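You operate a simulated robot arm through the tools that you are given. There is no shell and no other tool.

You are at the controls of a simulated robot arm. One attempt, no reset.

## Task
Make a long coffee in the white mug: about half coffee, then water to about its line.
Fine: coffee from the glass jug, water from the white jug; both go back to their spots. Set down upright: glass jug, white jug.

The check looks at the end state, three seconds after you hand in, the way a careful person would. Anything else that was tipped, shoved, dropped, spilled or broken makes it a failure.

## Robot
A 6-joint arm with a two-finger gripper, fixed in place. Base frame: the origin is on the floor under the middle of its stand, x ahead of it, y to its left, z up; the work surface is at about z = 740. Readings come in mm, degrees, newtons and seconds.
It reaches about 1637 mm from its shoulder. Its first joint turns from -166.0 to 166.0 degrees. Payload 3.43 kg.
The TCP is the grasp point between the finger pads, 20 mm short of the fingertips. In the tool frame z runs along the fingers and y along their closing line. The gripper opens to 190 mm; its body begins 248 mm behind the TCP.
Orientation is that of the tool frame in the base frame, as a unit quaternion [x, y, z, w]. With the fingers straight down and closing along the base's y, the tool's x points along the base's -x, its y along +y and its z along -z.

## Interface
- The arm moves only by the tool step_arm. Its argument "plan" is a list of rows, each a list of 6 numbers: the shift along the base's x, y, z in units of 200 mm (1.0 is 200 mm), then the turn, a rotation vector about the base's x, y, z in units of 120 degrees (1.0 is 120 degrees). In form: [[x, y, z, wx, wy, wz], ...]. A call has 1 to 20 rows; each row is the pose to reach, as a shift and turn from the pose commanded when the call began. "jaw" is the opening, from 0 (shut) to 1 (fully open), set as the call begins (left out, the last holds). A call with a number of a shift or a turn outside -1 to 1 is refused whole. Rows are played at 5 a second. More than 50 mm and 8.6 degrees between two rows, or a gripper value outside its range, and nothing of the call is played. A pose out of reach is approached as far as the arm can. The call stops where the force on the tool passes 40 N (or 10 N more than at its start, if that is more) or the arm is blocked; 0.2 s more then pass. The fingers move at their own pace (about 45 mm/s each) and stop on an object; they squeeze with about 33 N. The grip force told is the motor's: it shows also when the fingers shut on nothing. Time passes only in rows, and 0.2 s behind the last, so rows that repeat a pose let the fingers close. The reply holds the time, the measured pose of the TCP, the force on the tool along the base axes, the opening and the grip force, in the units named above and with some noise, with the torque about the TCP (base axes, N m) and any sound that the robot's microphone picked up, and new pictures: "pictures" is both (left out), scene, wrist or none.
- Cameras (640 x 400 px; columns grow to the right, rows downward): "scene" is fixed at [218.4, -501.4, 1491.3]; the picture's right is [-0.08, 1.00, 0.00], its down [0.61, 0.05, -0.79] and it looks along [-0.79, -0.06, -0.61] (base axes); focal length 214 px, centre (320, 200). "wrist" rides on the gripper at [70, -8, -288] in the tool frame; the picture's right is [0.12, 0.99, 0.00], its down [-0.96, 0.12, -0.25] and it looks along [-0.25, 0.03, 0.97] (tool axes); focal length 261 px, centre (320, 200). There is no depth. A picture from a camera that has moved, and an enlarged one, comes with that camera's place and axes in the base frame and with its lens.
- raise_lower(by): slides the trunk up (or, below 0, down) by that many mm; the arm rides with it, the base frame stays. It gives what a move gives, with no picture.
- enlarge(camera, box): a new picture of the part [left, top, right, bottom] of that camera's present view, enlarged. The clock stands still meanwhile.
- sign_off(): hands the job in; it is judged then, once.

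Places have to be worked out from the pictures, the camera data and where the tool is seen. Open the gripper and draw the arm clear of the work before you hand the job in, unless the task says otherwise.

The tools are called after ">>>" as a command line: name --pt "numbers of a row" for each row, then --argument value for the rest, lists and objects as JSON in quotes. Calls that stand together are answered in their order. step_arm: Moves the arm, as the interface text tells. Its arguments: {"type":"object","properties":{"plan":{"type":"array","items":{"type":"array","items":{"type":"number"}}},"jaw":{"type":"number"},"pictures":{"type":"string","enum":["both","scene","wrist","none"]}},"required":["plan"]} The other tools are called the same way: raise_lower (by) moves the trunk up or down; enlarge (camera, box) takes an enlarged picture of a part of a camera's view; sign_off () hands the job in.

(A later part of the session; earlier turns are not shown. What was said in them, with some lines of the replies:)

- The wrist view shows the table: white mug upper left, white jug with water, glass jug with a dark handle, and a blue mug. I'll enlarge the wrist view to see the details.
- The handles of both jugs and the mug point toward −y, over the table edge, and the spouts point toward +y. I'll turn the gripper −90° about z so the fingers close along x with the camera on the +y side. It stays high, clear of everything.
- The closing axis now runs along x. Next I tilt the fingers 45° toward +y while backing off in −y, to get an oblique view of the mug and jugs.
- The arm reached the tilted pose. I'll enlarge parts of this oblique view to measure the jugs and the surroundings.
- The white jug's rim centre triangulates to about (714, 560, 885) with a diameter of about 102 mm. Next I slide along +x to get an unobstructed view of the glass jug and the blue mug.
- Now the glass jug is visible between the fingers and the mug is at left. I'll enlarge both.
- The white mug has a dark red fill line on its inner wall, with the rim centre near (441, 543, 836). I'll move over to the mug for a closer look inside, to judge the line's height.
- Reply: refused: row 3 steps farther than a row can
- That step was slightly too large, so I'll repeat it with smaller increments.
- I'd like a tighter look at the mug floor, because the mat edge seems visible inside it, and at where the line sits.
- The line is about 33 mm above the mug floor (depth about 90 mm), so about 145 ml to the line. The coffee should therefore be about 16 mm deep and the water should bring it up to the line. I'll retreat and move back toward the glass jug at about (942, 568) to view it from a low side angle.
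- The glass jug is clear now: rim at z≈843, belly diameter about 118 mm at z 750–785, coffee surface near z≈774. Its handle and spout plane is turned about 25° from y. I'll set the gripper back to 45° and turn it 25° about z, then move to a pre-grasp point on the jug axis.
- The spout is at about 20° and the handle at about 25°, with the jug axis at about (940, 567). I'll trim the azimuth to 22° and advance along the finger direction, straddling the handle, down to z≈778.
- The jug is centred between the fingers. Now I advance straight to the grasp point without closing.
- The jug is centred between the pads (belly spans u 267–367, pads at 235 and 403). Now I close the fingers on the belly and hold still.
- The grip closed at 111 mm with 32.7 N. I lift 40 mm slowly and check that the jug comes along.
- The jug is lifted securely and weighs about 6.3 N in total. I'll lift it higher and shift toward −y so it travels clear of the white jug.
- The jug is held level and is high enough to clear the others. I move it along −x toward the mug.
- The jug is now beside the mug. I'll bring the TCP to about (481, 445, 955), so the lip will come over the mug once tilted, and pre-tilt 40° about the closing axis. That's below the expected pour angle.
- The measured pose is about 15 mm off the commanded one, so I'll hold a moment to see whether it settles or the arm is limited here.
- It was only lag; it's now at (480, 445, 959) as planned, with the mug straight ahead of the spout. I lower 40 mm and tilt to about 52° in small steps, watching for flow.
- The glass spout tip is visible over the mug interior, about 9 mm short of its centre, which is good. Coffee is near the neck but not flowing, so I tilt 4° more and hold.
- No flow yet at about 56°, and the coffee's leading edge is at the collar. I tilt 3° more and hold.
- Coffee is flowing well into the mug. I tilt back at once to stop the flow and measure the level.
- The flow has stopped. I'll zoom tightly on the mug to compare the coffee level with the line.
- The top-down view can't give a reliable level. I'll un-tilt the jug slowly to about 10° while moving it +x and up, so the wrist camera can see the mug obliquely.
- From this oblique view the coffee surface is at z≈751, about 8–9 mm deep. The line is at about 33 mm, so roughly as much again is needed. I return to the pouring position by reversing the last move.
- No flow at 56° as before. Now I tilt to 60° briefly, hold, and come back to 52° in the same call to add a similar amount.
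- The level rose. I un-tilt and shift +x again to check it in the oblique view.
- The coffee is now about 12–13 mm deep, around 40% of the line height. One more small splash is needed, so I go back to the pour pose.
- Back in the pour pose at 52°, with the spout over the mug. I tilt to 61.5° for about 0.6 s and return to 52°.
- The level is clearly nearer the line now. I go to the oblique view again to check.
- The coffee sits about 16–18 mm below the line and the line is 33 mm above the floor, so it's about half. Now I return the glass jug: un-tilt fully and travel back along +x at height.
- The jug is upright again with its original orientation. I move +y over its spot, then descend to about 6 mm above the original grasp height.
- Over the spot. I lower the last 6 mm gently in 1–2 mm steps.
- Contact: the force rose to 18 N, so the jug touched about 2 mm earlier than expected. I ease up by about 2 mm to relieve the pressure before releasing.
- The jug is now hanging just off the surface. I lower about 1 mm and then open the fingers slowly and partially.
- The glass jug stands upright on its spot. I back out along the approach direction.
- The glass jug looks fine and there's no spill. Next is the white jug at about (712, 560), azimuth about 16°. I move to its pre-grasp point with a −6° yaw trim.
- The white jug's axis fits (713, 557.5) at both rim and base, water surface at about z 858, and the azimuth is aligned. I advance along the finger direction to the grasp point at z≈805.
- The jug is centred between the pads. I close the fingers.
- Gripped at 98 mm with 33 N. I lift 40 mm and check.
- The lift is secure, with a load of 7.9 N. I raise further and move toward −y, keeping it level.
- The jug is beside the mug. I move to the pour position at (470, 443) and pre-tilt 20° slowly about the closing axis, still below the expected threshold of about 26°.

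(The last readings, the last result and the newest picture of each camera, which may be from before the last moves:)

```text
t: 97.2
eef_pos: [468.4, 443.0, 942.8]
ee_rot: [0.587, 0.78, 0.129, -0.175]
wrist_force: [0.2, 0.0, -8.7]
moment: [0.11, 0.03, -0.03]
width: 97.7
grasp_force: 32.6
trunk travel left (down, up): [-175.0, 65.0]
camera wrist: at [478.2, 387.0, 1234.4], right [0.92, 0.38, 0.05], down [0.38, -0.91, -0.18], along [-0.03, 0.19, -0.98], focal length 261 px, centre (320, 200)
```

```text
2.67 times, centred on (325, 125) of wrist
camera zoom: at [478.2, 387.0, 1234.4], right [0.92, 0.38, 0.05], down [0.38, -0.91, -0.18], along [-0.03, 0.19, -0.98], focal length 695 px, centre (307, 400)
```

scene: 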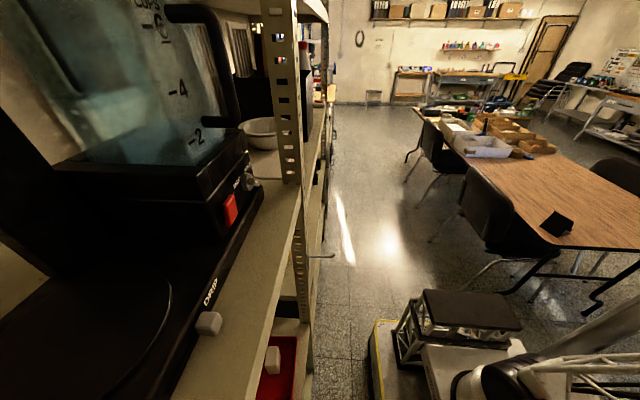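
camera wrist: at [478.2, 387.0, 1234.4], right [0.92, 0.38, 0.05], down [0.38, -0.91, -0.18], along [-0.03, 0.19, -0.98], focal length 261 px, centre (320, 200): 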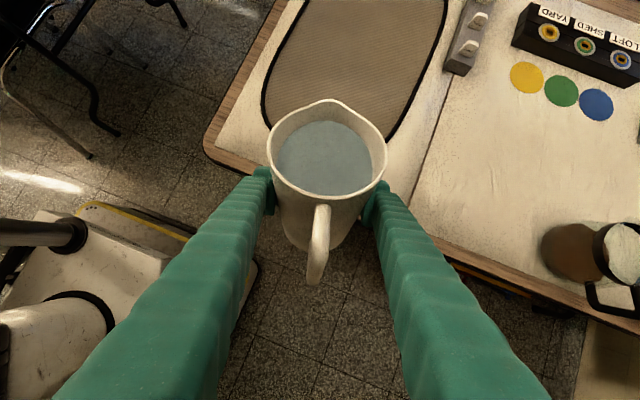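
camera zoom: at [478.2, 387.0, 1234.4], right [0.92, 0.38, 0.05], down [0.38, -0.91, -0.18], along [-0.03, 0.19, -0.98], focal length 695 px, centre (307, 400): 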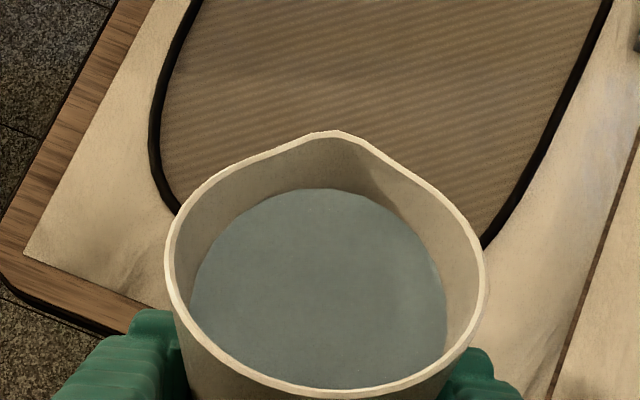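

The water hasn't reached the spout at 20°, and the spout tip sits where I predicted. I lower 55 mm and tilt to 26°, then check.

>>> step_arm --pt "0 0 -0.06 0 0 0" --pt "0 0 -0.13 -0.008 -0.0023 0" --pt "0 0 -0.2 -0.016 -0.0046 0" --pt "0 0 -0.25 -0.024 -0.0069 0" --pt "0 0 -0.275 -0.032 -0.0092 0" --pt "0 0 -0.275 -0.0401 -0.0115 0" --pt "0 0 -0.275 -0.0481 -0.0138 0" --pt "0 0 -0.275 -0.0481 -0.0138 0" --pt "0 0 -0.275 -0.0481 -0.0138 0" --pictures "wrist"

>>> enlarge --camera "wrist" --box '[260, 50, 390, 200]'

```text
t: 99.2
eef_pos: [470.2, 443.3, 890.3]
ee_rot: [0.593, 0.788, 0.099, -0.132]
wrist_force: [-0.4, 0.4, -9.0]
moment: [0.08, 0.01, -0.03]
width: 97.6
grasp_force: 32.6
trunk travel left (down, up): [-175.0, 65.0]
camera wrist: at [469.0, 415.9, 1185.4], right [0.92, 0.38, 0.04], down [0.38, -0.92, -0.08], along [0.01, 0.09, -1.0], focal length 261 px, centre (320, 200)
```

wrist: 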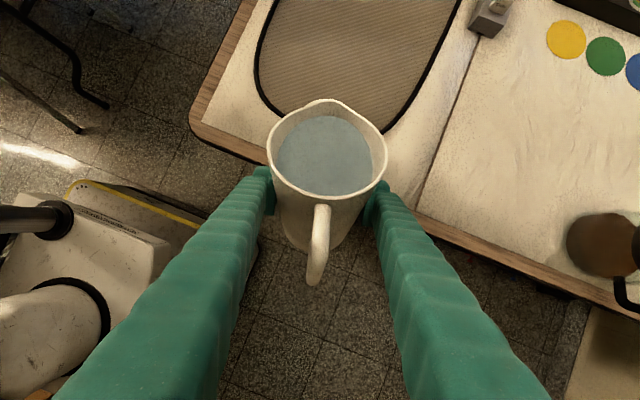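

```text
2.67 times, centred on (325, 125) of wrist
camera zoom: at [469.0, 415.9, 1185.4], right [0.92, 0.38, 0.04], down [0.38, -0.92, -0.08], along [0.01, 0.09, -1.0], focal length 695 px, centre (307, 400)
```

zoom: 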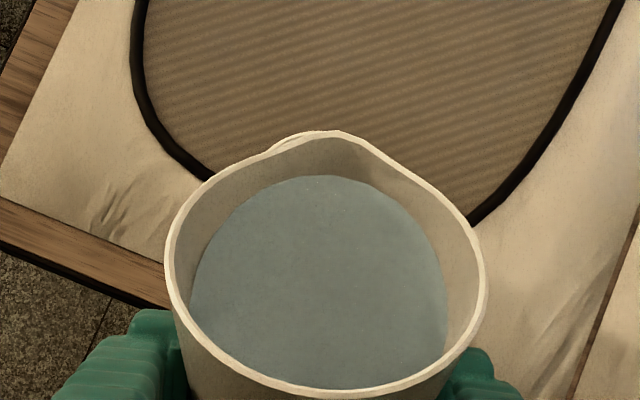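

The mug rim peeks out exactly where predicted behind the spout, so the alignment is good. The water isn't yet at the lip, so I tilt to 30°.

>>> step_arm --pt "0 0 0 -0.008 -0.0023 0" --pt "0 0 0 -0.016 -0.0046 0" --pt "0 0 0 -0.024 -0.0069 0" --pt "0 0 0 -0.032 -0.0092 0" --pt "0 0 0 -0.032 -0.0092 0" --pictures "wrist"

>>> enlarge --camera "wrist" --box '[260, 50, 390, 200]'

```text
t: 100.4
eef_pos: [468.4, 442.8, 890.1]
ee_rot: [0.597, 0.792, 0.078, -0.105]
wrist_force: [0.9, -0.7, -8.2]
moment: [0.06, 0.02, 0.01]
width: 97.7
grasp_force: 32.8
trunk travel left (down, up): [-175.0, 65.0]
camera wrist: at [463.0, 435.7, 1186.4], right [0.92, 0.38, 0.03], down [0.38, -0.92, -0.01], along [0.02, 0.02, -1.0], focal length 261 px, centre (320, 200)
```

wrist: 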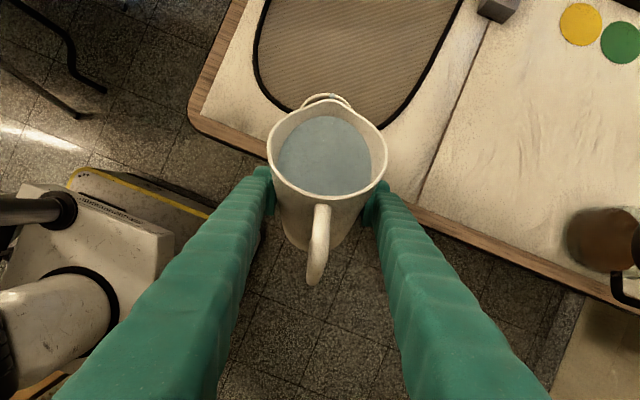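

```text
2.67 times, centred on (325, 125) of wrist
camera zoom: at [463.0, 435.7, 1186.4], right [0.92, 0.38, 0.03], down [0.38, -0.92, -0.01], along [0.02, 0.02, -1.0], focal length 695 px, centre (307, 400)
```

zoom: 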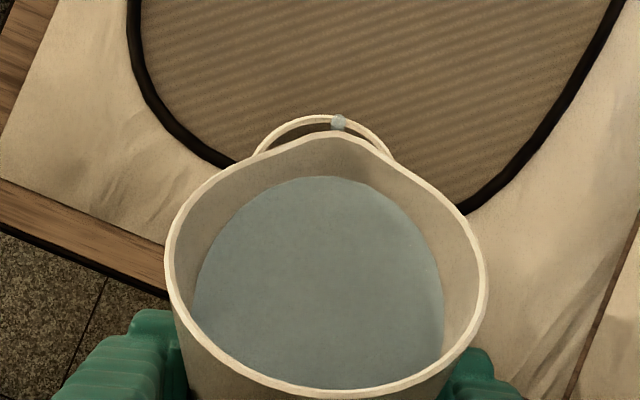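

Water has just begun to leave the spout, its stream starting right over the mug. I tilt back immediately to stop it and check the level.

>>> step_arm --pt "0 0 0 0.032 0.0092 0" --pt "0 0 0 0.0641 0.0184 0" --pt "0 0 0.02 0.0801 0.023 0" --pt "0 0 0.05 0.0961 0.0276 0" --pt "0.02 0 0.09 0.1121 0.0322 0" --pt "0.05 0 0.13 0.1282 0.0367 0" --pt "0.09 0 0.17 0.1442 0.0413 0" --pt "0.14 0 0.21 0.1602 0.0459 0" --pt "0.19 0 0.25 0.1762 0.0505 0" --pt "0.25 0 0.275 0.1762 0.0505 0" --pt "0.32 0 0.275 0.1762 0.0505 0" --pt "0.39 0 0.275 0.1762 0.0505 0" --pt "0.46 0 0.275 0.1762 0.0505 0" --pt "0.53 0 0.275 0.1762 0.0505 0" --pt "0.6 0 0.275 0.1762 0.0505 0" --pt "0.65 0 0.275 0.1762 0.0505 0" --pt "0.65 0 0.275 0.1762 0.0505 0" --pictures "wrist"

>>> enlarge --camera "wrist" --box '[200, 80, 300, 180]'

```text
t: 104.0
eef_pos: [600.2, 444.0, 944.4]
ee_rot: [0.571, 0.757, 0.191, -0.254]
wrist_force: [0.8, 0.1, -8.7]
moment: [0.09, 0.01, -0.03]
width: 97.6
grasp_force: 32.9
trunk travel left (down, up): [-175.0, 65.0]
camera wrist: at [624.3, 329.2, 1217.0], right [0.93, 0.37, 0.07], down [0.36, -0.85, -0.38], along [-0.08, 0.38, -0.92], focal length 261 px, centre (320, 200)
```

wrist: 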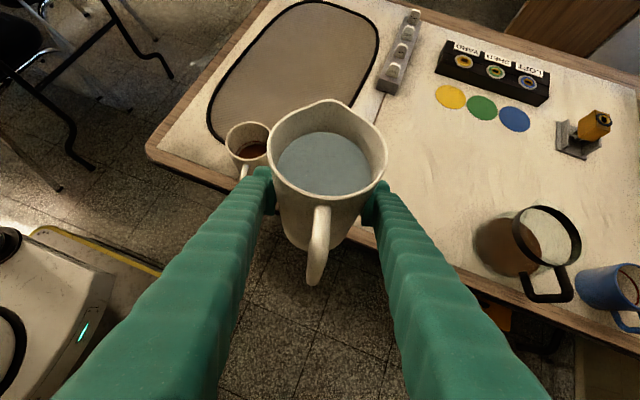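

```text
4.00 times, centred on (250, 130) of wrist
camera zoom: at [624.3, 329.2, 1217.0], right [0.93, 0.37, 0.07], down [0.36, -0.85, -0.38], along [-0.08, 0.38, -0.92], focal length 1043 px, centre (600, 480)
```

zoom: 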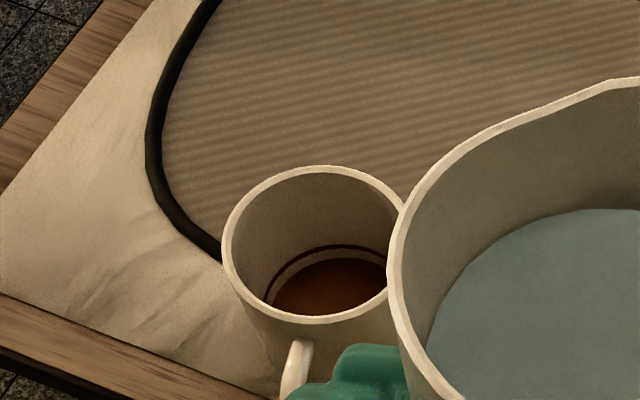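

>>> enlarge --camera "wrist" --box '[226, 115, 266, 155]'

```text
10.00 times, centred on (246, 135) of wrist
camera zoom: at [624.3, 329.2, 1217.0], right [0.93, 0.37, 0.07], down [0.36, -0.85, -0.38], along [-0.08, 0.38, -0.92], focal length 2606 px, centre (1060, 850)
```

zoom: 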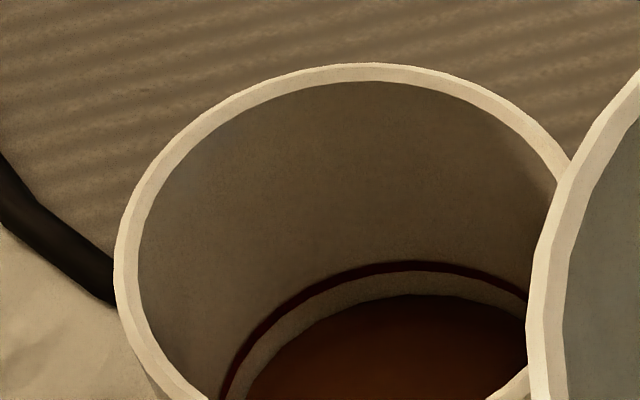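

The liquid is now about 7–10 mm below the line, so it needs slightly less than the last splash. I return to the pour position, stopping at 26° tilt.

>>> step_arm --pt "-0.05 0 0 0 0 0" --pt "-0.12 0 0 0 0 0" --pt "-0.2 0 0 0 0 0" --pt "-0.28 0 0 0 0 0" --pt "-0.36 0 0 -0.016 -0.0046 0" --pt "-0.44 0 0 -0.032 -0.0092 0" --pt "-0.51 0 0 -0.0481 -0.0138 0" --pt "-0.57 0 -0.03 -0.0641 -0.0184 0" --pt "-0.61 0 -0.07 -0.0801 -0.023 0" --pt "-0.64 0 -0.12 -0.0961 -0.0276 0" --pt "-0.65 0 -0.17 -0.1121 -0.0322 0" --pt "-0.65 0 -0.22 -0.1282 -0.0367 0" --pt "-0.65 0 -0.26 -0.1362 -0.039 0" --pt "-0.65 0 -0.275 -0.1442 -0.0413 0" --pt "-0.65 0 -0.275 -0.1442 -0.0413 0" --pt "-0.65 0 -0.275 -0.1442 -0.0413 0" --pictures "wrist"

>>> enlarge --camera "wrist" --box '[260, 50, 390, 200]'

```text
t: 107.4
eef_pos: [468.3, 443.5, 889.0]
ee_rot: [0.593, 0.788, 0.099, -0.131]
wrist_force: [0.8, -0.2, -8.3]
moment: [0.06, 0.02, 0.01]
width: 97.7
grasp_force: 33.4
trunk travel left (down, up): [-175.0, 65.0]
camera wrist: at [469.1, 416.2, 1185.6], right [0.92, 0.38, 0.04], down [0.38, -0.92, -0.08], along [0.01, 0.09, -1.0], focal length 261 px, centre (320, 200)
```

wrist: 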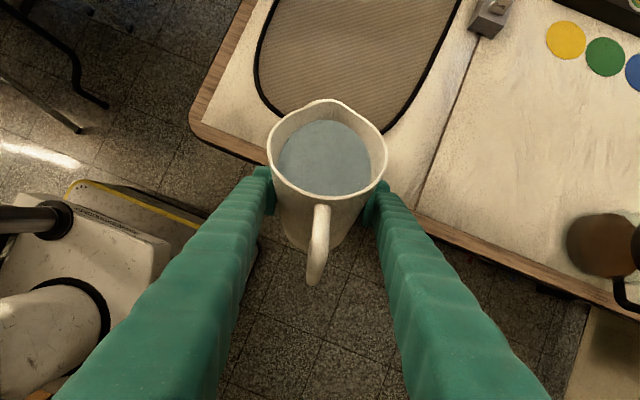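

```text
2.67 times, centred on (325, 125) of wrist
camera zoom: at [469.1, 416.2, 1185.6], right [0.92, 0.38, 0.04], down [0.38, -0.92, -0.08], along [0.01, 0.09, -1.0], focal length 695 px, centre (307, 400)
```

zoom: 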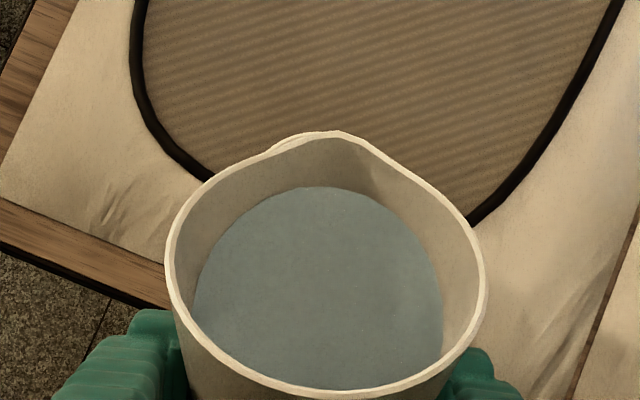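

>>> step_arm --pt "0 0 0 -0.016 -0.0046 0" --pt "0 0 0 -0.032 -0.0092 0" --pt "0 0 0 -0.032 -0.0092 0" --pictures "wrist"

>>> enlarge --camera "wrist" --box '[260, 50, 390, 200]'

```text
t: 108.2
eef_pos: [468.9, 444.3, 889.2]
ee_rot: [0.597, 0.792, 0.078, -0.104]
wrist_force: [0.4, -0.7, -8.3]
moment: [0.05, -0.03, 0.0]
width: 97.7
grasp_force: 32.4
trunk travel left (down, up): [-175.0, 65.0]
camera wrist: at [463.5, 436.1, 1186.7], right [0.92, 0.38, 0.03], down [0.38, -0.92, -0.01], along [0.02, 0.02, -1.0], focal length 261 px, centre (320, 200)
```

wrist: 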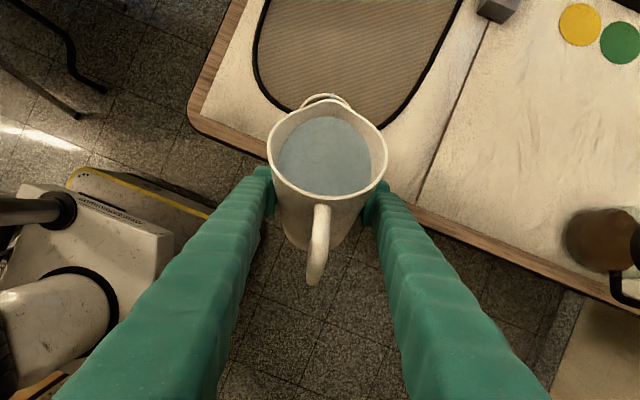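

```text
2.67 times, centred on (325, 125) of wrist
camera zoom: at [463.5, 436.1, 1186.7], right [0.92, 0.38, 0.03], down [0.38, -0.92, -0.01], along [0.02, 0.02, -1.0], focal length 695 px, centre (307, 400)
```

zoom: 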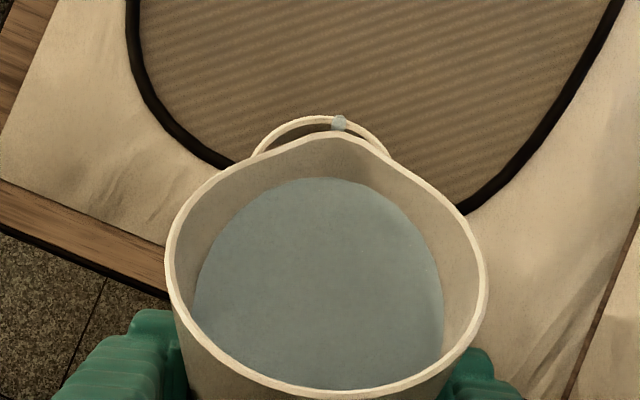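

The stream is flowing again, starting over the mug as before. I hold one more short beat and then tilt back.

>>> step_arm --pt "0 0 0 0 0 0" --pt "0 0 0 0.032 0.0092 0" --pt "0 0 0 0.0641 0.0184 0" --pt "0 0 0.02 0.0801 0.023 0" --pt "0 0 0.05 0.0961 0.0276 0" --pt "0.02 0 0.09 0.1121 0.0322 0" --pt "0.05 0 0.13 0.1282 0.0367 0" --pt "0.09 0 0.17 0.1442 0.0413 0" --pt "0.14 0 0.21 0.1602 0.0459 0" --pt "0.19 0 0.25 0.1762 0.0505 0" --pt "0.25 0 0.275 0.1762 0.0505 0" --pt "0.32 0 0.275 0.1762 0.0505 0" --pt "0.39 0 0.275 0.1762 0.0505 0" --pt "0.46 0 0.275 0.1762 0.0505 0" --pt "0.53 0 0.275 0.1762 0.0505 0" --pt "0.6 0 0.275 0.1762 0.0505 0" --pt "0.65 0 0.275 0.1762 0.0505 0" --pt "0.65 0 0.275 0.1762 0.0505 0" --pictures "wrist"

>>> enlarge --camera "wrist" --box '[226, 115, 266, 155]'

```text
t: 112.0
eef_pos: [599.5, 445.6, 944.0]
ee_rot: [0.571, 0.757, 0.191, -0.254]
wrist_force: [0.4, -0.5, -7.9]
moment: [0.07, 0.07, 0.01]
width: 97.6
grasp_force: 32.9
trunk travel left (down, up): [-175.0, 65.0]
camera wrist: at [624.2, 330.4, 1217.2], right [0.93, 0.37, 0.07], down [0.36, -0.85, -0.38], along [-0.08, 0.38, -0.92], focal length 261 px, centre (320, 200)
```

wrist: 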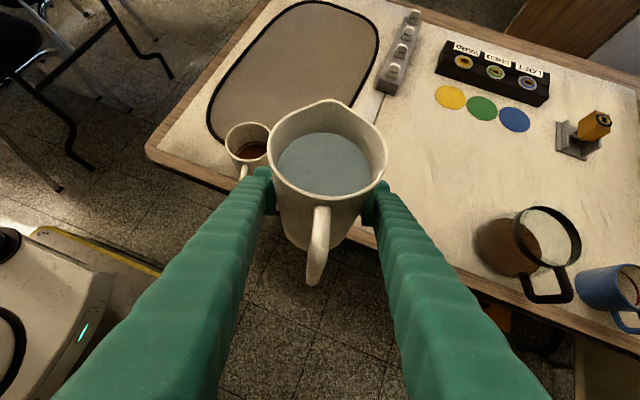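

```text
10.00 times, centred on (246, 135) of wrist
camera zoom: at [624.2, 330.4, 1217.2], right [0.93, 0.37, 0.07], down [0.36, -0.85, -0.38], along [-0.08, 0.38, -0.92], focal length 2606 px, centre (1060, 850)
```

zoom: 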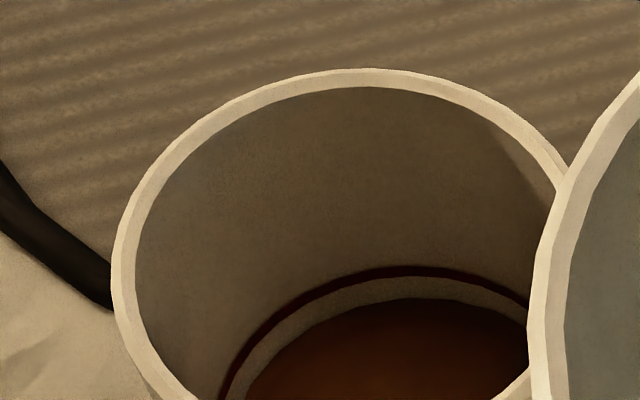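

That added very little (27 px below the line versus 29 px), so 30° is near the jug's equilibrium. I need about 6 mm more, about 25 ml, so I'll go back and tilt to 33°.

>>> step_arm --pt "-0.05 0 0 0 0 0" --pt "-0.12 0 0 0 0 0" --pt "-0.2 0 0 0 0 0" --pt "-0.28 0 0 0 0 0" --pt "-0.36 0 0 -0.016 -0.0046 0" --pt "-0.44 0 0 -0.032 -0.0092 0" --pt "-0.51 0 0 -0.0481 -0.0138 0" --pt "-0.57 0 -0.03 -0.0641 -0.0184 0" --pt "-0.61 0 -0.07 -0.0801 -0.023 0" --pt "-0.64 0 -0.12 -0.0961 -0.0276 0" --pt "-0.65 0 -0.17 -0.1121 -0.0322 0" --pt "-0.65 0 -0.22 -0.1282 -0.0367 0" --pt "-0.65 0 -0.26 -0.1362 -0.039 0" --pt "-0.65 0 -0.275 -0.1442 -0.0413 0" --pt "-0.65 0 -0.275 -0.1442 -0.0413 0" --pt "-0.65 0 -0.275 -0.1442 -0.0413 0" --pictures "none"

>>> step_arm --pt "0 0 0 -0.016 -0.0046 0" --pt "0 0 0 -0.032 -0.0092 0" --pt "0 0 0 -0.0441 -0.0126 0" --pt "0 0 0 -0.0561 -0.0161 0" --pt "0 0 0 -0.0561 -0.0161 0" --pictures "wrist"

>>> enlarge --camera "wrist" --box '[260, 50, 390, 200]'

```text
t: 115.4
eef_pos: [470.0, 443.1, 888.3]
ee_rot: [0.594, 0.787, 0.099, -0.132]
wrist_force: [-0.5, 0.0, -8.0]
moment: [0.09, -0.01, -0.01]
width: 97.6
grasp_force: 33.0
trunk travel left (down, up): [-175.0, 65.0]
```

```text
t: 116.6
eef_pos: [469.5, 443.7, 888.8]
ee_rot: [0.598, 0.795, 0.064, -0.083]
wrist_force: [0.7, 0.4, -8.1]
moment: [0.08, 0.02, -0.02]
width: 97.6
grasp_force: 32.9
trunk travel left (down, up): [-175.0, 65.0]
camera wrist: at [458.7, 450.9, 1187.2], right [0.92, 0.39, 0.03], down [0.39, -0.92, 0.04], along [0.04, -0.03, -1.0], focal length 261 px, centre (320, 200)
```

wrist: 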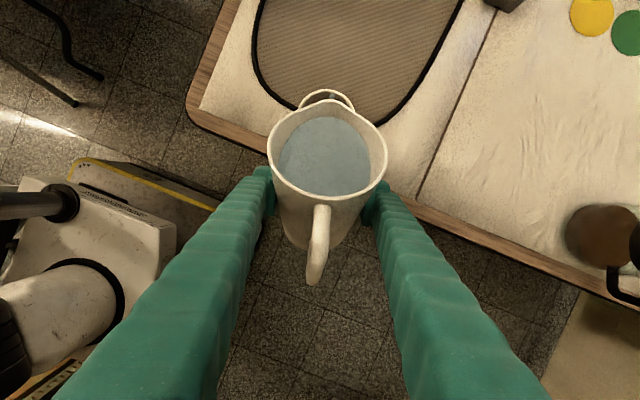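

```text
2.67 times, centred on (325, 125) of wrist
camera zoom: at [458.7, 450.9, 1187.2], right [0.92, 0.39, 0.03], down [0.39, -0.92, 0.04], along [0.04, -0.03, -1.0], focal length 695 px, centre (307, 400)
```

zoom: 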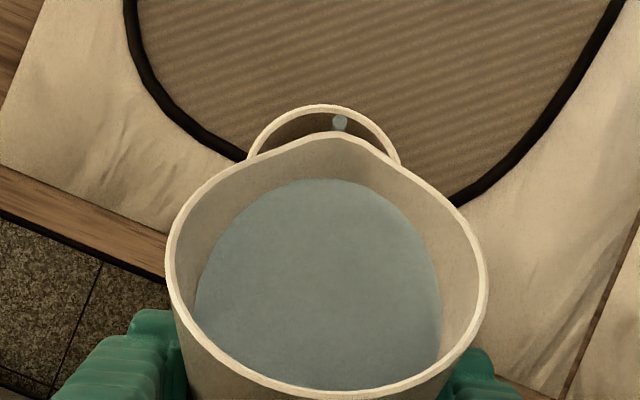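

The stream is going into the mug. I tilt back now and check the level obliquely.

>>> step_arm --pt "0 0 0 0 0 0" --pt "0 0 0 0.032 0.0092 0" --pt "0 0 0 0.0561 0.0161 0" --pt "0 0 0 0.0802 0.023 0" --pt "0 0 0.02 0.1042 0.0299 0" --pt "0 0 0.05 0.1202 0.0345 0" --pt "0.02 0 0.09 0.1362 0.0391 0" --pt "0.05 0 0.13 0.1522 0.0437 0" --pt "0.09 0 0.17 0.1682 0.0482 0" --pt "0.14 0 0.21 0.1842 0.0528 0" --pt "0.19 0 0.25 0.2003 0.0574 0" --pt "0.25 0 0.275 0.2003 0.0574 0" --pt "0.32 0 0.275 0.2003 0.0574 0" --pt "0.39 0 0.275 0.2003 0.0574 0" --pt "0.46 0 0.275 0.2003 0.0574 0" --pt "0.53 0 0.275 0.2003 0.0574 0" --pt "0.6 0 0.275 0.2003 0.0574 0" --pt "0.65 0 0.275 0.2003 0.0574 0" --pt "0.65 0 0.275 0.2003 0.0574 0" --pictures "wrist"

>>> enlarge --camera "wrist" --box '[226, 115, 266, 155]'

```text
t: 120.6
eef_pos: [600.9, 444.3, 944.5]
ee_rot: [0.571, 0.757, 0.191, -0.253]
wrist_force: [-0.3, -0.4, -8.3]
moment: [0.13, 0.03, 0.01]
width: 97.6
grasp_force: 33.2
trunk travel left (down, up): [-175.0, 65.0]
camera wrist: at [624.7, 329.6, 1217.1], right [0.93, 0.37, 0.07], down [0.36, -0.85, -0.38], along [-0.08, 0.38, -0.92], focal length 261 px, centre (320, 200)
```

wrist: 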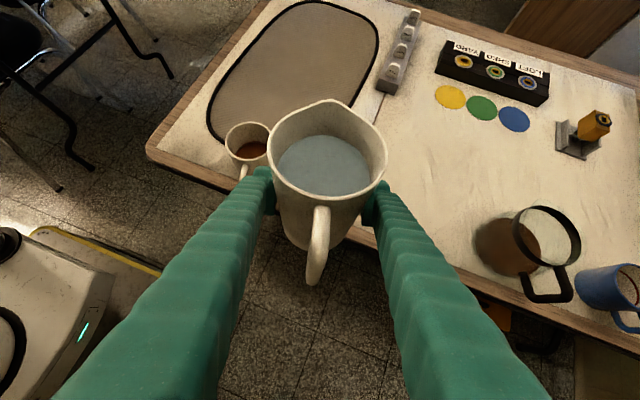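

```text
10.00 times, centred on (246, 135) of wrist
camera zoom: at [624.7, 329.6, 1217.1], right [0.93, 0.37, 0.07], down [0.36, -0.85, -0.38], along [-0.08, 0.38, -0.92], focal length 2606 px, centre (1060, 850)
```

zoom: 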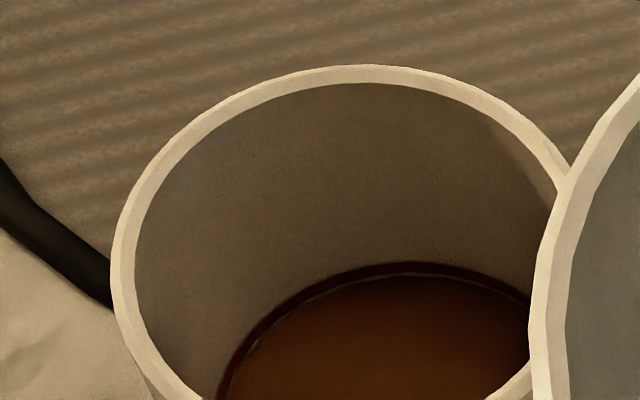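

The liquid surface is now right at the red line. Now I return the white jug: remove the last 8° of tilt and travel back along +x, then +y, over its spot.

>>> step_arm --pt "0.03 0 0 0.016 0.0046 0" --pt "0.09 0 0 0.032 0.0092 0" --pt "0.17 0 0 0.0481 0.0138 0" --pt "0.27 0 0 0.0641 0.0184 0" --pt "0.37 0 0 0.0641 0.0184 0" --pt "0.46 0 0 0.0641 0.0184 0" --pt "0.53 0 0 0.0641 0.0184 0" --pt "0.5725 0 0 0.0641 0.0184 0" --pt "0.5725 0 0 0.0641 0.0184 0" --pt "0.5725 0.03 0 0.0641 0.0184 0" --pt "0.5725 0.09 0 0.0641 0.0184 0" --pt "0.5725 0.17 0 0.0641 0.0184 0" --pt "0.5725 0.27 0 0.0641 0.0184 0" --pt "0.5725 0.37 0 0.0641 0.0184 0" --pt "0.5725 0.46 0 0.0641 0.0184 0" --pt "0.5725 0.53 0 0.0641 0.0184 0" --pt "0.5725 0.565 0 0.0641 0.0184 0" --pt "0.5725 0.575 0 0.0641 0.0184 0" --pt "0.5725 0.575 0 0.0641 0.0184 0" --pictures "wrist"

```text
t: 124.6
eef_pos: [714.2, 559.1, 943.4]
ee_rot: [0.556, 0.738, 0.23, -0.306]
wrist_force: [-0.5, -0.7, -7.5]
moment: [0.09, 0.01, -0.02]
width: 97.5
grasp_force: 33.2
trunk travel left (down, up): [-175.0, 65.0]
camera wrist: at [748.9, 409.8, 1198.3], right [0.93, 0.35, 0.08], down [0.35, -0.79, -0.51], along [-0.11, 0.5, -0.86], focal length 261 px, centre (320, 200)
```

wrist: 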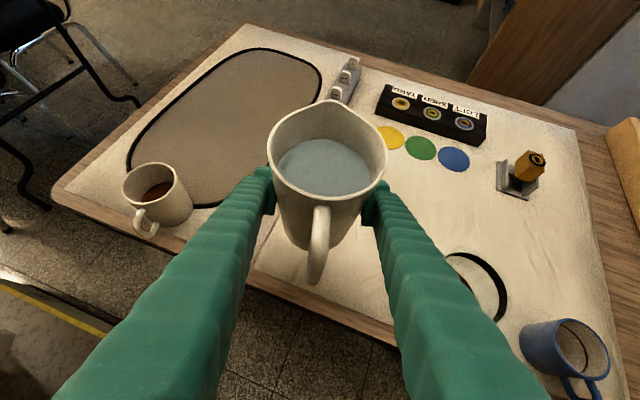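

Back above its original spot with the original orientation, at (714, 559). I descend to about 6 mm above the surface.

>>> step_arm --pt "0 0 -0.04 0 0 0" --pt "0 0 -0.12 0 0 0" --pt "0 0 -0.22 0 0 0" --pt "0 0 -0.33 0 0 0" --pt "0 0 -0.44 0 0 0" --pt "0 0 -0.53 0 0 0" --pt "0 0 -0.6 0 0 0" --pt "0 0 -0.645 0 0 0" --pt "0 0 -0.67 0 0 0" --pt "0 0 -0.67 0 0 0" --pictures "wrist"

>>> step_arm --pt "0 0 -0.006 0 0 0" --pt "0 0 -0.012 0 0 0" --pt "0 0 -0.015 0 0 0" --pt "0 0 -0.015 0 0 0" --pictures "none"

```text
t: 126.8
eef_pos: [712.8, 558.3, 810.1]
ee_rot: [0.556, 0.737, 0.231, -0.306]
wrist_force: [-0.9, 0.3, -7.6]
moment: [0.09, 0.06, 0.03]
width: 97.7
grasp_force: 33.3
trunk travel left (down, up): [-175.0, 65.0]
camera wrist: at [748.3, 409.2, 1064.2], right [0.93, 0.35, 0.08], down [0.35, -0.79, -0.51], along [-0.11, 0.5, -0.86], focal length 261 px, centre (320, 200)
```

wrist: 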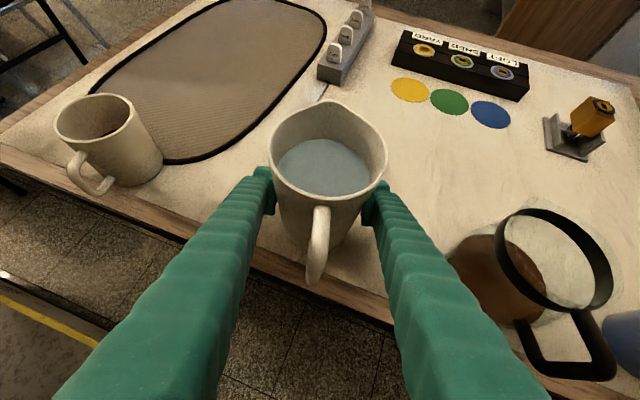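

```text
t: 127.8
eef_pos: [713.8, 558.2, 805.6]
ee_rot: [0.556, 0.738, 0.23, -0.305]
wrist_force: [0.1, -0.4, -8.5]
moment: [0.13, 0.01, -0.02]
width: 97.6
grasp_force: 33.0
trunk travel left (down, up): [-175.0, 65.0]
```

Still hanging at about 3 mm above the original height. I continue in 1 mm steps.

>>> step_arm --pt "0 0 -0.004 0 0 0" --pt "0 0 -0.007 0 0 0" --pt "0 0 -0.007 0 0 0" --pictures "none"

```text
t: 128.6
eef_pos: [713.3, 558.6, 806.0]
ee_rot: [0.556, 0.738, 0.23, -0.306]
wrist_force: [0.1, 0.1, -9.0]
moment: [0.11, 0.01, 0.0]
width: 98.0
grasp_force: 32.8
trunk travel left (down, up): [-175.0, 65.0]
```

>>> step_arm --pt "0 0 -0.003 0 0 0" --pt "0 0 -0.006 0 0 0" --pt "0 0 -0.006 0 0 0" --pictures "none"

```text
t: 129.4
eef_pos: [713.6, 559.1, 806.2]
ee_rot: [0.556, 0.737, 0.232, -0.306]
wrist_force: [-3.4, -2.5, 8.2]
moment: [-0.5, -0.27, -0.12]
width: 97.8
grasp_force: 32.7
trunk travel left (down, up): [-175.0, 65.0]
```

It has just touched down. I relieve the pressure by about 0.6 mm, then open the fingers.

>>> step_arm --pt "0 0 0.003 0 0 0" --pt "0 0 0.003 0 0 0" --pictures "none"

>>> step_arm --pt "0 0 0 0 0 0" --pt "0 0 0 0 0 0" --pt "0 0 0 0 0 0" --pt "0 0 0 0 0 0" --pt "0 0 0 0 0 0" --pt "0 0 0 0 0 0" --pt "0 0 0 0 0 0" --pt "0 0 0 0 0 0" --jaw 0.95 --pictures "wrist"

```text
t: 130.0
eef_pos: [712.8, 560.3, 806.8]
ee_rot: [0.555, 0.738, 0.231, -0.306]
wrist_force: [-3.3, -0.7, 8.1]
moment: [-0.35, -0.3, -0.07]
width: 97.7
grasp_force: 32.8
trunk travel left (down, up): [-175.0, 65.0]
```

```text
t: 131.8
eef_pos: [714.5, 560.4, 804.6]
ee_rot: [0.556, 0.738, 0.231, -0.305]
wrist_force: [0.1, 0.8, 0.4]
moment: [-0.01, -0.01, -0.01]
width: 180.8
grasp_force: 0.0
trunk travel left (down, up): [-175.0, 65.0]
camera wrist: at [748.6, 409.4, 1059.4], right [0.93, 0.35, 0.08], down [0.35, -0.79, -0.51], along [-0.11, 0.5, -0.86], focal length 261 px, centre (320, 200)
```

wrist: 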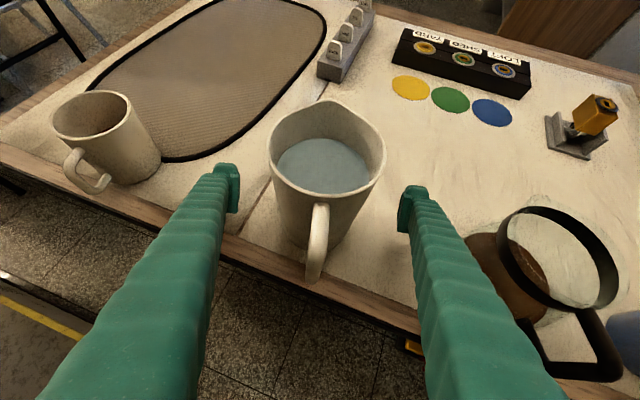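

The white jug stands upright on its spot. I back out along the approach line.

>>> step_arm --pt "0.018 -0.061 0.064 0 0 0" --pt "0.036 -0.122 0.127 0 0 0" --pt "0.054 -0.183 0.191 0 0 0" --pt "0.072 -0.244 0.254 0 0 0" --pt "0.09 -0.305 0.318 0 0 0" --pt "0.126 -0.427 0.445 0 0 0" --pt "0.162 -0.549 0.572 0 0 0" --pt "0.19 -0.65 0.7 0 0 0" --pt "0.19 -0.7 0.85 0 0 0" --pt "0.19 -0.7 1.0 0 0 0" --pt "0.19 -0.7 1.0 0 0 0" --pictures "wrist"

>>> enlarge --camera "wrist" --box '[150, 80, 270, 180]'

>>> enlarge --camera "wrist" --box '[260, 100, 500, 300]'

```text
t: 134.2
eef_pos: [751.0, 415.6, 1007.0]
ee_rot: [0.557, 0.738, 0.23, -0.305]
wrist_force: [-0.3, -0.6, -0.1]
moment: [-0.05, 0.01, -0.01]
width: 180.4
grasp_force: 0.1
trunk travel left (down, up): [-175.0, 65.0]
camera wrist: at [785.2, 266.9, 1260.7], right [0.93, 0.35, 0.08], down [0.35, -0.79, -0.51], along [-0.11, 0.5, -0.86], focal length 261 px, centre (320, 200)
```

wrist: 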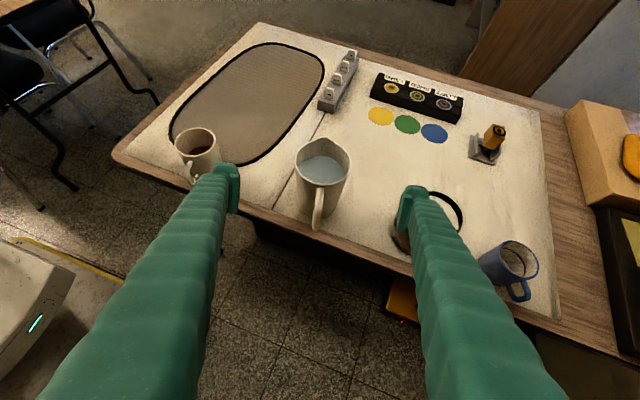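

```text
4.00 times, centred on (210, 130) of wrist
camera zoom: at [785.2, 266.9, 1260.7], right [0.93, 0.35, 0.08], down [0.35, -0.79, -0.51], along [-0.11, 0.5, -0.86], focal length 1043 px, centre (760, 480)
```

zoom: 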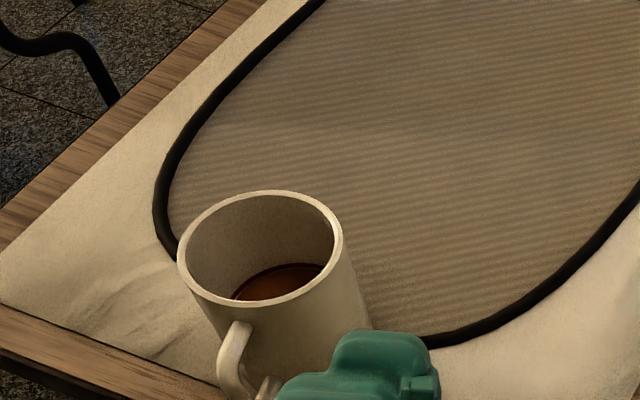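

```text
2.00 times, centred on (380, 200) of wrist
camera zoom: at [785.2, 266.9, 1260.7], right [0.93, 0.35, 0.08], down [0.35, -0.79, -0.51], along [-0.11, 0.5, -0.86], focal length 521 px, centre (200, 200)
```

zoom: 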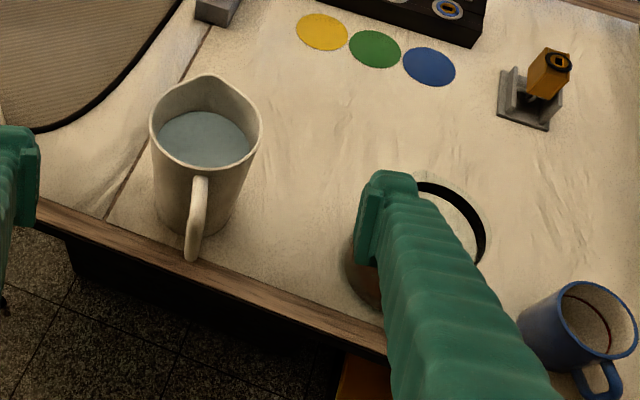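

Both jugs are upright in place and there's no spill visible. For a last check of the mug level I slide −x for a clear view.

>>> step_arm --pt "-0.15 0 0 0 0 0" --pt "-0.35 0 0 0 0 0" --pt "-0.55 0 0 0 0 0" --pt "-0.75 0 0 0 0 0" --pt "-0.9 0 0 0 0 0" --pt "-1.0 0 0 0 0 0" --pt "-1.0 0 0 0 0 0" --pictures "wrist"

>>> enlarge --camera "wrist" --box '[230, 100, 310, 180]'

```text
t: 135.8
eef_pos: [552.7, 419.4, 1006.8]
ee_rot: [0.556, 0.738, 0.23, -0.305]
wrist_force: [0.1, 0.1, -0.2]
moment: [-0.02, 0.05, 0.02]
width: 180.3
grasp_force: 0.0
trunk travel left (down, up): [-175.0, 65.0]
camera wrist: at [586.8, 269.6, 1260.4], right [0.93, 0.35, 0.08], down [0.35, -0.79, -0.51], along [-0.11, 0.5, -0.86], focal length 261 px, centre (320, 200)
```

wrist: 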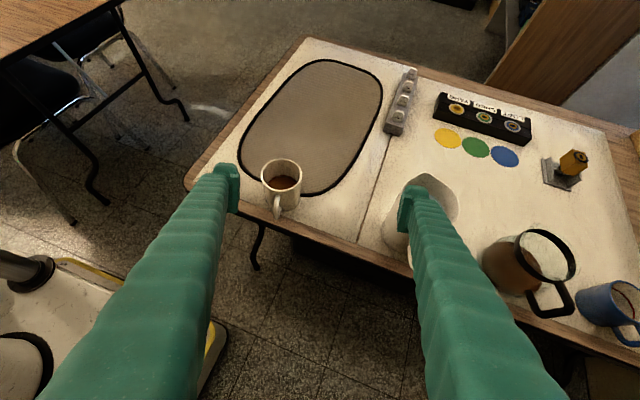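

```text
5.00 times, centred on (270, 140) of wrist
camera zoom: at [586.8, 269.6, 1260.4], right [0.93, 0.35, 0.08], down [0.35, -0.79, -0.51], along [-0.11, 0.5, -0.86], focal length 1303 px, centre (570, 500)
```

zoom: 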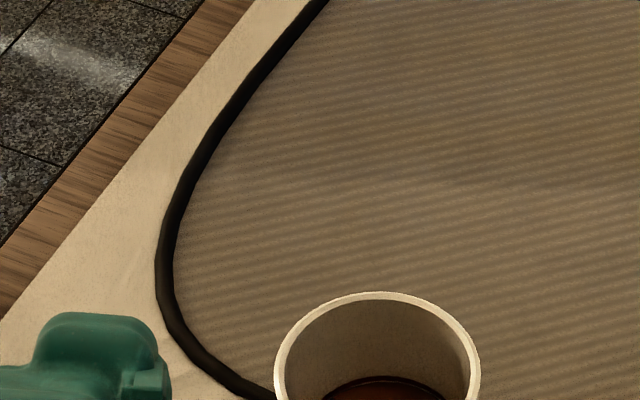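

>>> enlarge --camera "wrist" --box '[250, 150, 314, 220]'

>>> enlarge --camera "wrist" --box '[470, 190, 640, 350]'

```text
5.71 times, centred on (282, 185) of wrist
camera zoom: at [586.8, 269.6, 1260.4], right [0.93, 0.35, 0.08], down [0.35, -0.79, -0.51], along [-0.11, 0.5, -0.86], focal length 1489 px, centre (537, 286)
```

zoom: 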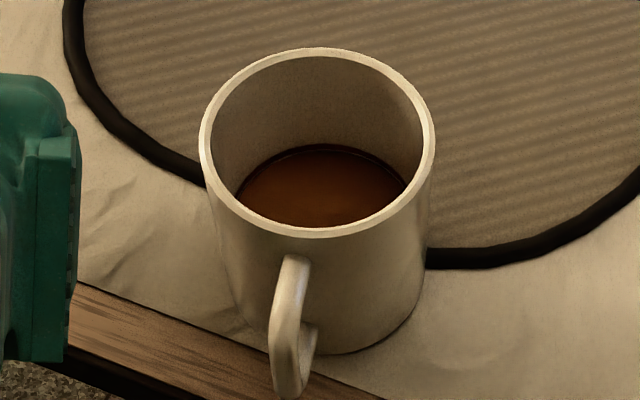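

```text
2.50 times, centred on (555, 270) of wrist
camera zoom: at [586.8, 269.6, 1260.4], right [0.93, 0.35, 0.08], down [0.35, -0.79, -0.51], along [-0.11, 0.5, -0.86], focal length 652 px, centre (-268, 25)
```

zoom: 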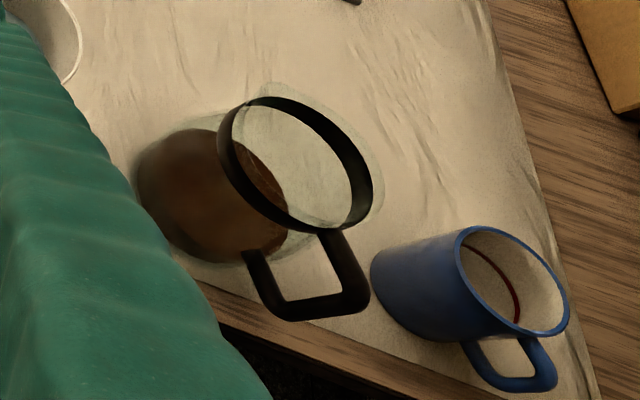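

The liquid is at the red line, the surroundings are dry, and both jugs and the blue mug stand as they should. I open the gripper fully, draw the arm up and back clear of the table, then hand in.

>>> step_arm --pt "0 -0.1 0.1 0 0 0" --pt "0 -0.2 0.2 0 0 0" --pt "0 -0.3 0.35 0 0 0" --pt "0 -0.4 0.5 0 0 0" --pt "0 -0.5 0.6 0 0 0" --pt "0 -0.5 0.6 0 0 0" --jaw 1.0 --pictures "wrist"

```text
t: 137.2
eef_pos: [552.8, 319.0, 1124.3]
ee_rot: [0.556, 0.738, 0.231, -0.306]
wrist_force: [0.4, -0.3, 0.1]
moment: [0.0, -0.01, 0.0]
width: 190.0
grasp_force: 0.0
trunk travel left (down, up): [-175.0, 65.0]
camera wrist: at [587.6, 169.6, 1378.6], right [0.93, 0.35, 0.08], down [0.35, -0.79, -0.51], along [-0.11, 0.5, -0.86], focal length 261 px, centre (320, 200)
```

wrist: 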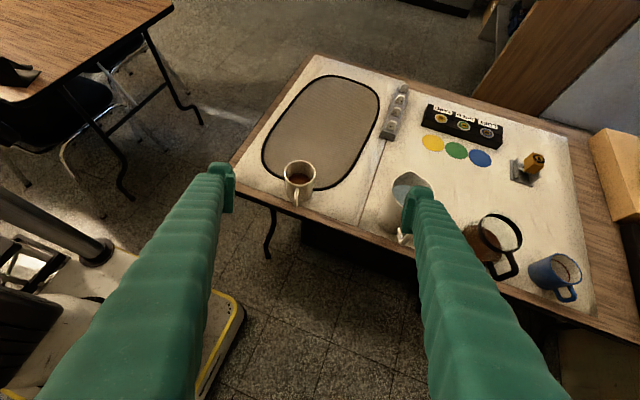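

The arm is clear and the gripper is open. The mug is filled to its line, and both jugs are upright on their spots. I hand the job in.

>>> sign_off

```text
The job is handed in.
```

The long coffee is made and handed in. The white mug is about half coffee, topped with water to its red line.

- **Mug:** By the pictures, the coffee came to roughly half the line height before the water went in. The final surface sits at the line, or at most about 2 mm under it.
- **Glass jug:** It is back on its spot and upright, about 5 mm to one side of where it started. It touched the table a little early when I set it down, with about 18 N of force, and I eased off before releasing it.
- **White jug:** It is back on its spot and upright.
- **Everything else:** I saw no spills, and nothing else on the table was moved. The gripper is open and the arm is clear of the table.
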